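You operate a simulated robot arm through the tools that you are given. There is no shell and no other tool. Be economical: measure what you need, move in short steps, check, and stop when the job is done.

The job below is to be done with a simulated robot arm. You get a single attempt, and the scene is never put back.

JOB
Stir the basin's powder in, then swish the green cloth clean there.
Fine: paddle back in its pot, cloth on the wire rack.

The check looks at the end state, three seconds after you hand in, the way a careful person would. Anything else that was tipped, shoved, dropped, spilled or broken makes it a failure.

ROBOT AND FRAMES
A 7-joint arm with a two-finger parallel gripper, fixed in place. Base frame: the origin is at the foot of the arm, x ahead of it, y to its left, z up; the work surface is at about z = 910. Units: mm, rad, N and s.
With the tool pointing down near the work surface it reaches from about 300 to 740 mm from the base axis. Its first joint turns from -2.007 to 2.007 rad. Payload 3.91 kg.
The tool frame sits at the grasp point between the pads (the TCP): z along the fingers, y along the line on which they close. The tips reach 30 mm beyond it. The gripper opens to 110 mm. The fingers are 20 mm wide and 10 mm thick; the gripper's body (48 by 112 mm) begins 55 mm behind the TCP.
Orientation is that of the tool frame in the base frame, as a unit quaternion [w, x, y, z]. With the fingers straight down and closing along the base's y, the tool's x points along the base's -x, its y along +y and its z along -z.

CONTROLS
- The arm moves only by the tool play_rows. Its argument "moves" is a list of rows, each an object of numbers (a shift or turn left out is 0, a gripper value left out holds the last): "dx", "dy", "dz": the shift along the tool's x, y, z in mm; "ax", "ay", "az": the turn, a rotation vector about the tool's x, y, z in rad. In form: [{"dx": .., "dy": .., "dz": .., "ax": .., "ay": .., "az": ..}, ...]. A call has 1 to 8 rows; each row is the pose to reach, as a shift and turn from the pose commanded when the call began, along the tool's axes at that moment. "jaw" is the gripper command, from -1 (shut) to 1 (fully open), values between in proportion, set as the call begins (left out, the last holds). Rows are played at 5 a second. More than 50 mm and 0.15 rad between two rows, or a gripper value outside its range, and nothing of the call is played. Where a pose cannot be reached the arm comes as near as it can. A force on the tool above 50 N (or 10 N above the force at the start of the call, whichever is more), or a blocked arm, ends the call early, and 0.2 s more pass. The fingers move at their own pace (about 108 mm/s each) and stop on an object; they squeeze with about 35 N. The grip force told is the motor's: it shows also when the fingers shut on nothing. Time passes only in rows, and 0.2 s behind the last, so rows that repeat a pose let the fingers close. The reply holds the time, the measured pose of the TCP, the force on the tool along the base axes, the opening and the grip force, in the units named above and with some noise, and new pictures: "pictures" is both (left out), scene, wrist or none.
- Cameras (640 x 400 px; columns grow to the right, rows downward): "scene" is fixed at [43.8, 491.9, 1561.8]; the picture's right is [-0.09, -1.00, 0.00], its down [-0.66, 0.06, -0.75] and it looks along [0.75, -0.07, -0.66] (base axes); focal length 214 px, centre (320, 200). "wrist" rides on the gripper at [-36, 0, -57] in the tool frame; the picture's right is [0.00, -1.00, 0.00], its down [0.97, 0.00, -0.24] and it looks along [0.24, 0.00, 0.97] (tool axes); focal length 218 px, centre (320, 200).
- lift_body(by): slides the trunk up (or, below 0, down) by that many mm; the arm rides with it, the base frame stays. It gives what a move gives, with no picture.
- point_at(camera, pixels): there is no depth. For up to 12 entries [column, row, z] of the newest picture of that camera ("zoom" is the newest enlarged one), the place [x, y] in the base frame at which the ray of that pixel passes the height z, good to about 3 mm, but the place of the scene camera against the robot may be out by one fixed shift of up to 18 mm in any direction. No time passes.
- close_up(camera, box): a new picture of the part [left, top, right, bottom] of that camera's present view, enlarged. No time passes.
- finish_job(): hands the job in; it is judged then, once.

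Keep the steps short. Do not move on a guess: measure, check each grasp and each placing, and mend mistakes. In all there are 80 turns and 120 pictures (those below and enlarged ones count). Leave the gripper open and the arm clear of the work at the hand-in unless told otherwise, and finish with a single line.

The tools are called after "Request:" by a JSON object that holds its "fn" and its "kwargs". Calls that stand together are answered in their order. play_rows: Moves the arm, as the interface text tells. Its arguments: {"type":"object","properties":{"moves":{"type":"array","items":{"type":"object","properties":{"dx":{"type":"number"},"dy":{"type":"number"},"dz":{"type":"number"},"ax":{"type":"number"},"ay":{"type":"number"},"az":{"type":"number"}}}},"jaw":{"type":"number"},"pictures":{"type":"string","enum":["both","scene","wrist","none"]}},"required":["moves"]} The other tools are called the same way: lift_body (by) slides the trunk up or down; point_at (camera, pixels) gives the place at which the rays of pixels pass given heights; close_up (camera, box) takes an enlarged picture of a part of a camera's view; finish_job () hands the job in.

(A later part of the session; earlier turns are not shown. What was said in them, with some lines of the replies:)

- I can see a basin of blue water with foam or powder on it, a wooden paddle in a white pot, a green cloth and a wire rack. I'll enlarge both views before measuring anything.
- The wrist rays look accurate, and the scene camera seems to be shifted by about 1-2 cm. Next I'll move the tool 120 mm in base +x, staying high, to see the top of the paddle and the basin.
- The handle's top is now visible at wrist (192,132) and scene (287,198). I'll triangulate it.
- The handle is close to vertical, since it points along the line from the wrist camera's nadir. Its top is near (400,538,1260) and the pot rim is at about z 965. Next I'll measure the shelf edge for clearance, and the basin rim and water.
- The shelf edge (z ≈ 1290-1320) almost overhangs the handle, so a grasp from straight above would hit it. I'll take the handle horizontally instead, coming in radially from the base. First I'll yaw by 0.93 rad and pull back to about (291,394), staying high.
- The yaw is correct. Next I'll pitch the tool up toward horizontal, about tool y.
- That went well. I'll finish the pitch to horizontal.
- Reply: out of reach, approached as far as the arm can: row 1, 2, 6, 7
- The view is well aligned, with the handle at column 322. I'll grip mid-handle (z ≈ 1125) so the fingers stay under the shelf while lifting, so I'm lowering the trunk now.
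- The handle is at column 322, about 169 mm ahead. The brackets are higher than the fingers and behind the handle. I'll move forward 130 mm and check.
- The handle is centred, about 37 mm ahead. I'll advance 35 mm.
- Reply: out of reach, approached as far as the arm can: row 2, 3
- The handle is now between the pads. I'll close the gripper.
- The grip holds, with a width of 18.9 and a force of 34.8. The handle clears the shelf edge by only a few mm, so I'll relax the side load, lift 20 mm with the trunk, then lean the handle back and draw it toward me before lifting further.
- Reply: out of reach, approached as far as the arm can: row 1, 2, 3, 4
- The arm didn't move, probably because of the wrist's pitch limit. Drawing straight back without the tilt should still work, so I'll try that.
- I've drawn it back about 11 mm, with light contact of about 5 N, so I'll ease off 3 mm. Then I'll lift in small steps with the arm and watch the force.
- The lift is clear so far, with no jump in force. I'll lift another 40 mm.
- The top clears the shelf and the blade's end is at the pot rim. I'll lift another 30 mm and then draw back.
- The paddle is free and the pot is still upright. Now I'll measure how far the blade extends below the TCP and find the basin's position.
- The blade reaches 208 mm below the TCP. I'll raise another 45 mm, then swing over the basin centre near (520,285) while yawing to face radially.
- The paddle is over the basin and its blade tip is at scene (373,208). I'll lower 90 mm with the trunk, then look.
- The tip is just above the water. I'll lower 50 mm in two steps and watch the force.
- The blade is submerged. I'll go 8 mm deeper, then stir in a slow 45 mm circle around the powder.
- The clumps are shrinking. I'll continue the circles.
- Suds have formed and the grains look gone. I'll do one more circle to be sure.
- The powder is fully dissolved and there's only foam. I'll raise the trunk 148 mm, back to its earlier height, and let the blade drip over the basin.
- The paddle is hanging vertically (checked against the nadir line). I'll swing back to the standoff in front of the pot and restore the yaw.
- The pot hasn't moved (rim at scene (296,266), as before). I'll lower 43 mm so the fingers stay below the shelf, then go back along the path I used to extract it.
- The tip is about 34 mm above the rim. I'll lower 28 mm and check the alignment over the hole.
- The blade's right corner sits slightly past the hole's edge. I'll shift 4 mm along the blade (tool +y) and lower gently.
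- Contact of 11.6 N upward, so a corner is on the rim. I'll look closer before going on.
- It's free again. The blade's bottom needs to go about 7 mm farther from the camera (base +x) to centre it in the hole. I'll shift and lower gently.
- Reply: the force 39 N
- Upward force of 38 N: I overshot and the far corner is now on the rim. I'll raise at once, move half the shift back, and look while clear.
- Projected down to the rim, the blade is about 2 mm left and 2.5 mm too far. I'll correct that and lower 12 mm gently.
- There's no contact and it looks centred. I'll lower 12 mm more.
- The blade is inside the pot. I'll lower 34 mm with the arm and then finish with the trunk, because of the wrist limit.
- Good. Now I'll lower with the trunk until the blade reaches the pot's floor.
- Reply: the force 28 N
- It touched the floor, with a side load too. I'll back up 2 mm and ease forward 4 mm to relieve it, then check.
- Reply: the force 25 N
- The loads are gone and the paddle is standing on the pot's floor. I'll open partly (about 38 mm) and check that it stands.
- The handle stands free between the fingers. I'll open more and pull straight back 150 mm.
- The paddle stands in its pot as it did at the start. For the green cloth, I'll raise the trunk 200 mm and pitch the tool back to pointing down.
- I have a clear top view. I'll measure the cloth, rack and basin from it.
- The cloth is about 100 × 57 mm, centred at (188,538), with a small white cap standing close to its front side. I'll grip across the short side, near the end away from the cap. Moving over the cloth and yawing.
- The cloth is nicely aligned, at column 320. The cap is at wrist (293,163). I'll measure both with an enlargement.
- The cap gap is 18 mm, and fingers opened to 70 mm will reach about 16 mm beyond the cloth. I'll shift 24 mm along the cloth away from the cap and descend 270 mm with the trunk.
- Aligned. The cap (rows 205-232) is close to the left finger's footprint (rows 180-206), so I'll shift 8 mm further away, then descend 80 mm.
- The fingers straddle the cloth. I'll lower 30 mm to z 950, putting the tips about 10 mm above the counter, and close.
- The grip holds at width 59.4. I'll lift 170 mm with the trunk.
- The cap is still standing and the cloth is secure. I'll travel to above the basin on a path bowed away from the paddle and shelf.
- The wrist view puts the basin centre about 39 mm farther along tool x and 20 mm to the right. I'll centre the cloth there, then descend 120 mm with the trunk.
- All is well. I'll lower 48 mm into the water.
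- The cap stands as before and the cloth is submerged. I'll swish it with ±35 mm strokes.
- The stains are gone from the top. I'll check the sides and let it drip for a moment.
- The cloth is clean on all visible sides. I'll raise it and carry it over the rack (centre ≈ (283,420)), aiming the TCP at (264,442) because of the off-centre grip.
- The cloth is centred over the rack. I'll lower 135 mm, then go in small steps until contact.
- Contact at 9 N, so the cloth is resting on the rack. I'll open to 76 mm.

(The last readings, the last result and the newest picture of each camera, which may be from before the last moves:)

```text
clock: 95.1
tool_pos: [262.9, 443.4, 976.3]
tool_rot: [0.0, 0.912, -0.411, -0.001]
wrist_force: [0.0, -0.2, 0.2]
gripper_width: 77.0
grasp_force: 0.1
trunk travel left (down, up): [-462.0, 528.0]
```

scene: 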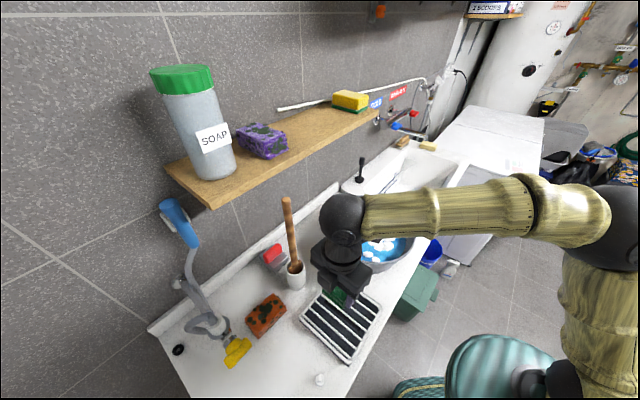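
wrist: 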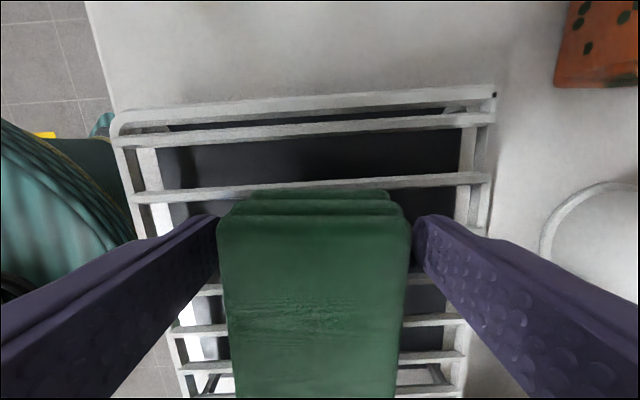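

The cloth is released and lies on the bars. I'll raise the trunk clear and inspect.

Request:
{"fn": "lift_body", "kwargs": {"by": 60}}

Request:
{"fn": "lift_body", "kwargs": {"by": 300}}

Request:
{"fn": "play_rows", "kwargs": {"moves": [{"dy": 40}, {"dy": 80}, {"dy": 120}, {"dy": 120}], "jaw": 1, "pictures": "both"}}

Request:
{"fn": "close_up", "kwargs": {"camera": "scene", "box": [150, 180, 450, 400]}}

```text
clock: 96.1
tool_pos: [262.0, 444.1, 1036.9]
tool_rot: [0.001, 0.912, -0.411, -0.001]
wrist_force: [0.4, -0.3, 0.3]
gripper_width: 76.8
grasp_force: 0.1
trunk travel left (down, up): [-522.0, 468.0]
```

```text
clock: 99.1
tool_pos: [262.2, 443.4, 1337.1]
tool_rot: [0.001, 0.912, -0.411, -0.001]
wrist_force: [0.1, -1.1, -0.2]
gripper_width: 77.1
grasp_force: 0.1
trunk travel left (down, up): [-822.0, 168.0]
```

```text
clock: 100.1
tool_pos: [173.4, 363.6, 1336.0]
tool_rot: [0.001, 0.912, -0.411, -0.001]
wrist_force: [-0.2, 0.2, 0.8]
gripper_width: 110.0
grasp_force: 0.1
trunk travel left (down, up): [-822.0, 168.0]
```

scene: 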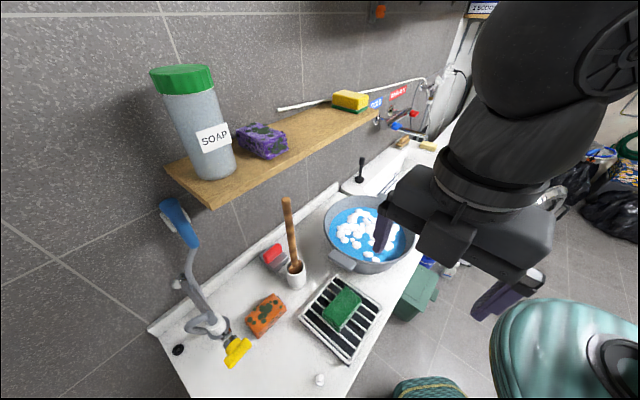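
wrist: 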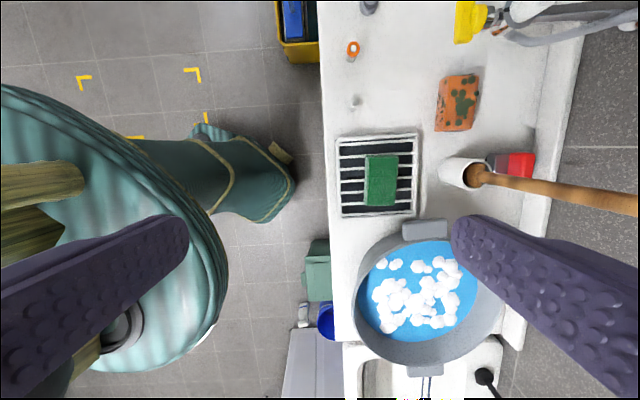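

```text
1.82 times, centred on (300, 290) of scene
```

zoom: 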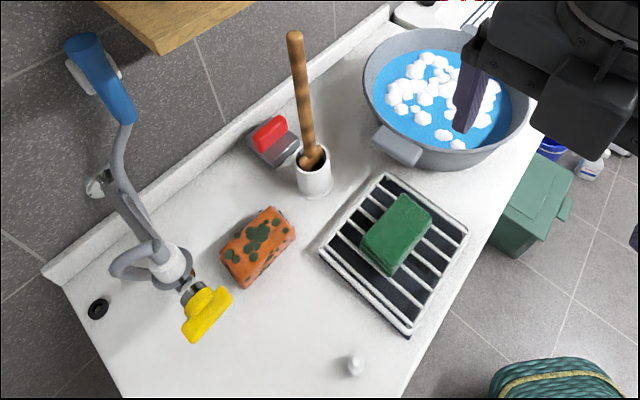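

The cloth lies clean on the rack, the paddle is in its pot, and nothing else has been disturbed. The gripper is open and clear, so I'm handing in.

Request:
{"fn": "finish_job", "kwargs": {}}

```text
The job is handed in.
```

The powder is stirred in, the paddle is back in its pot, and the green cloth is swished clean and lying on the wire rack.
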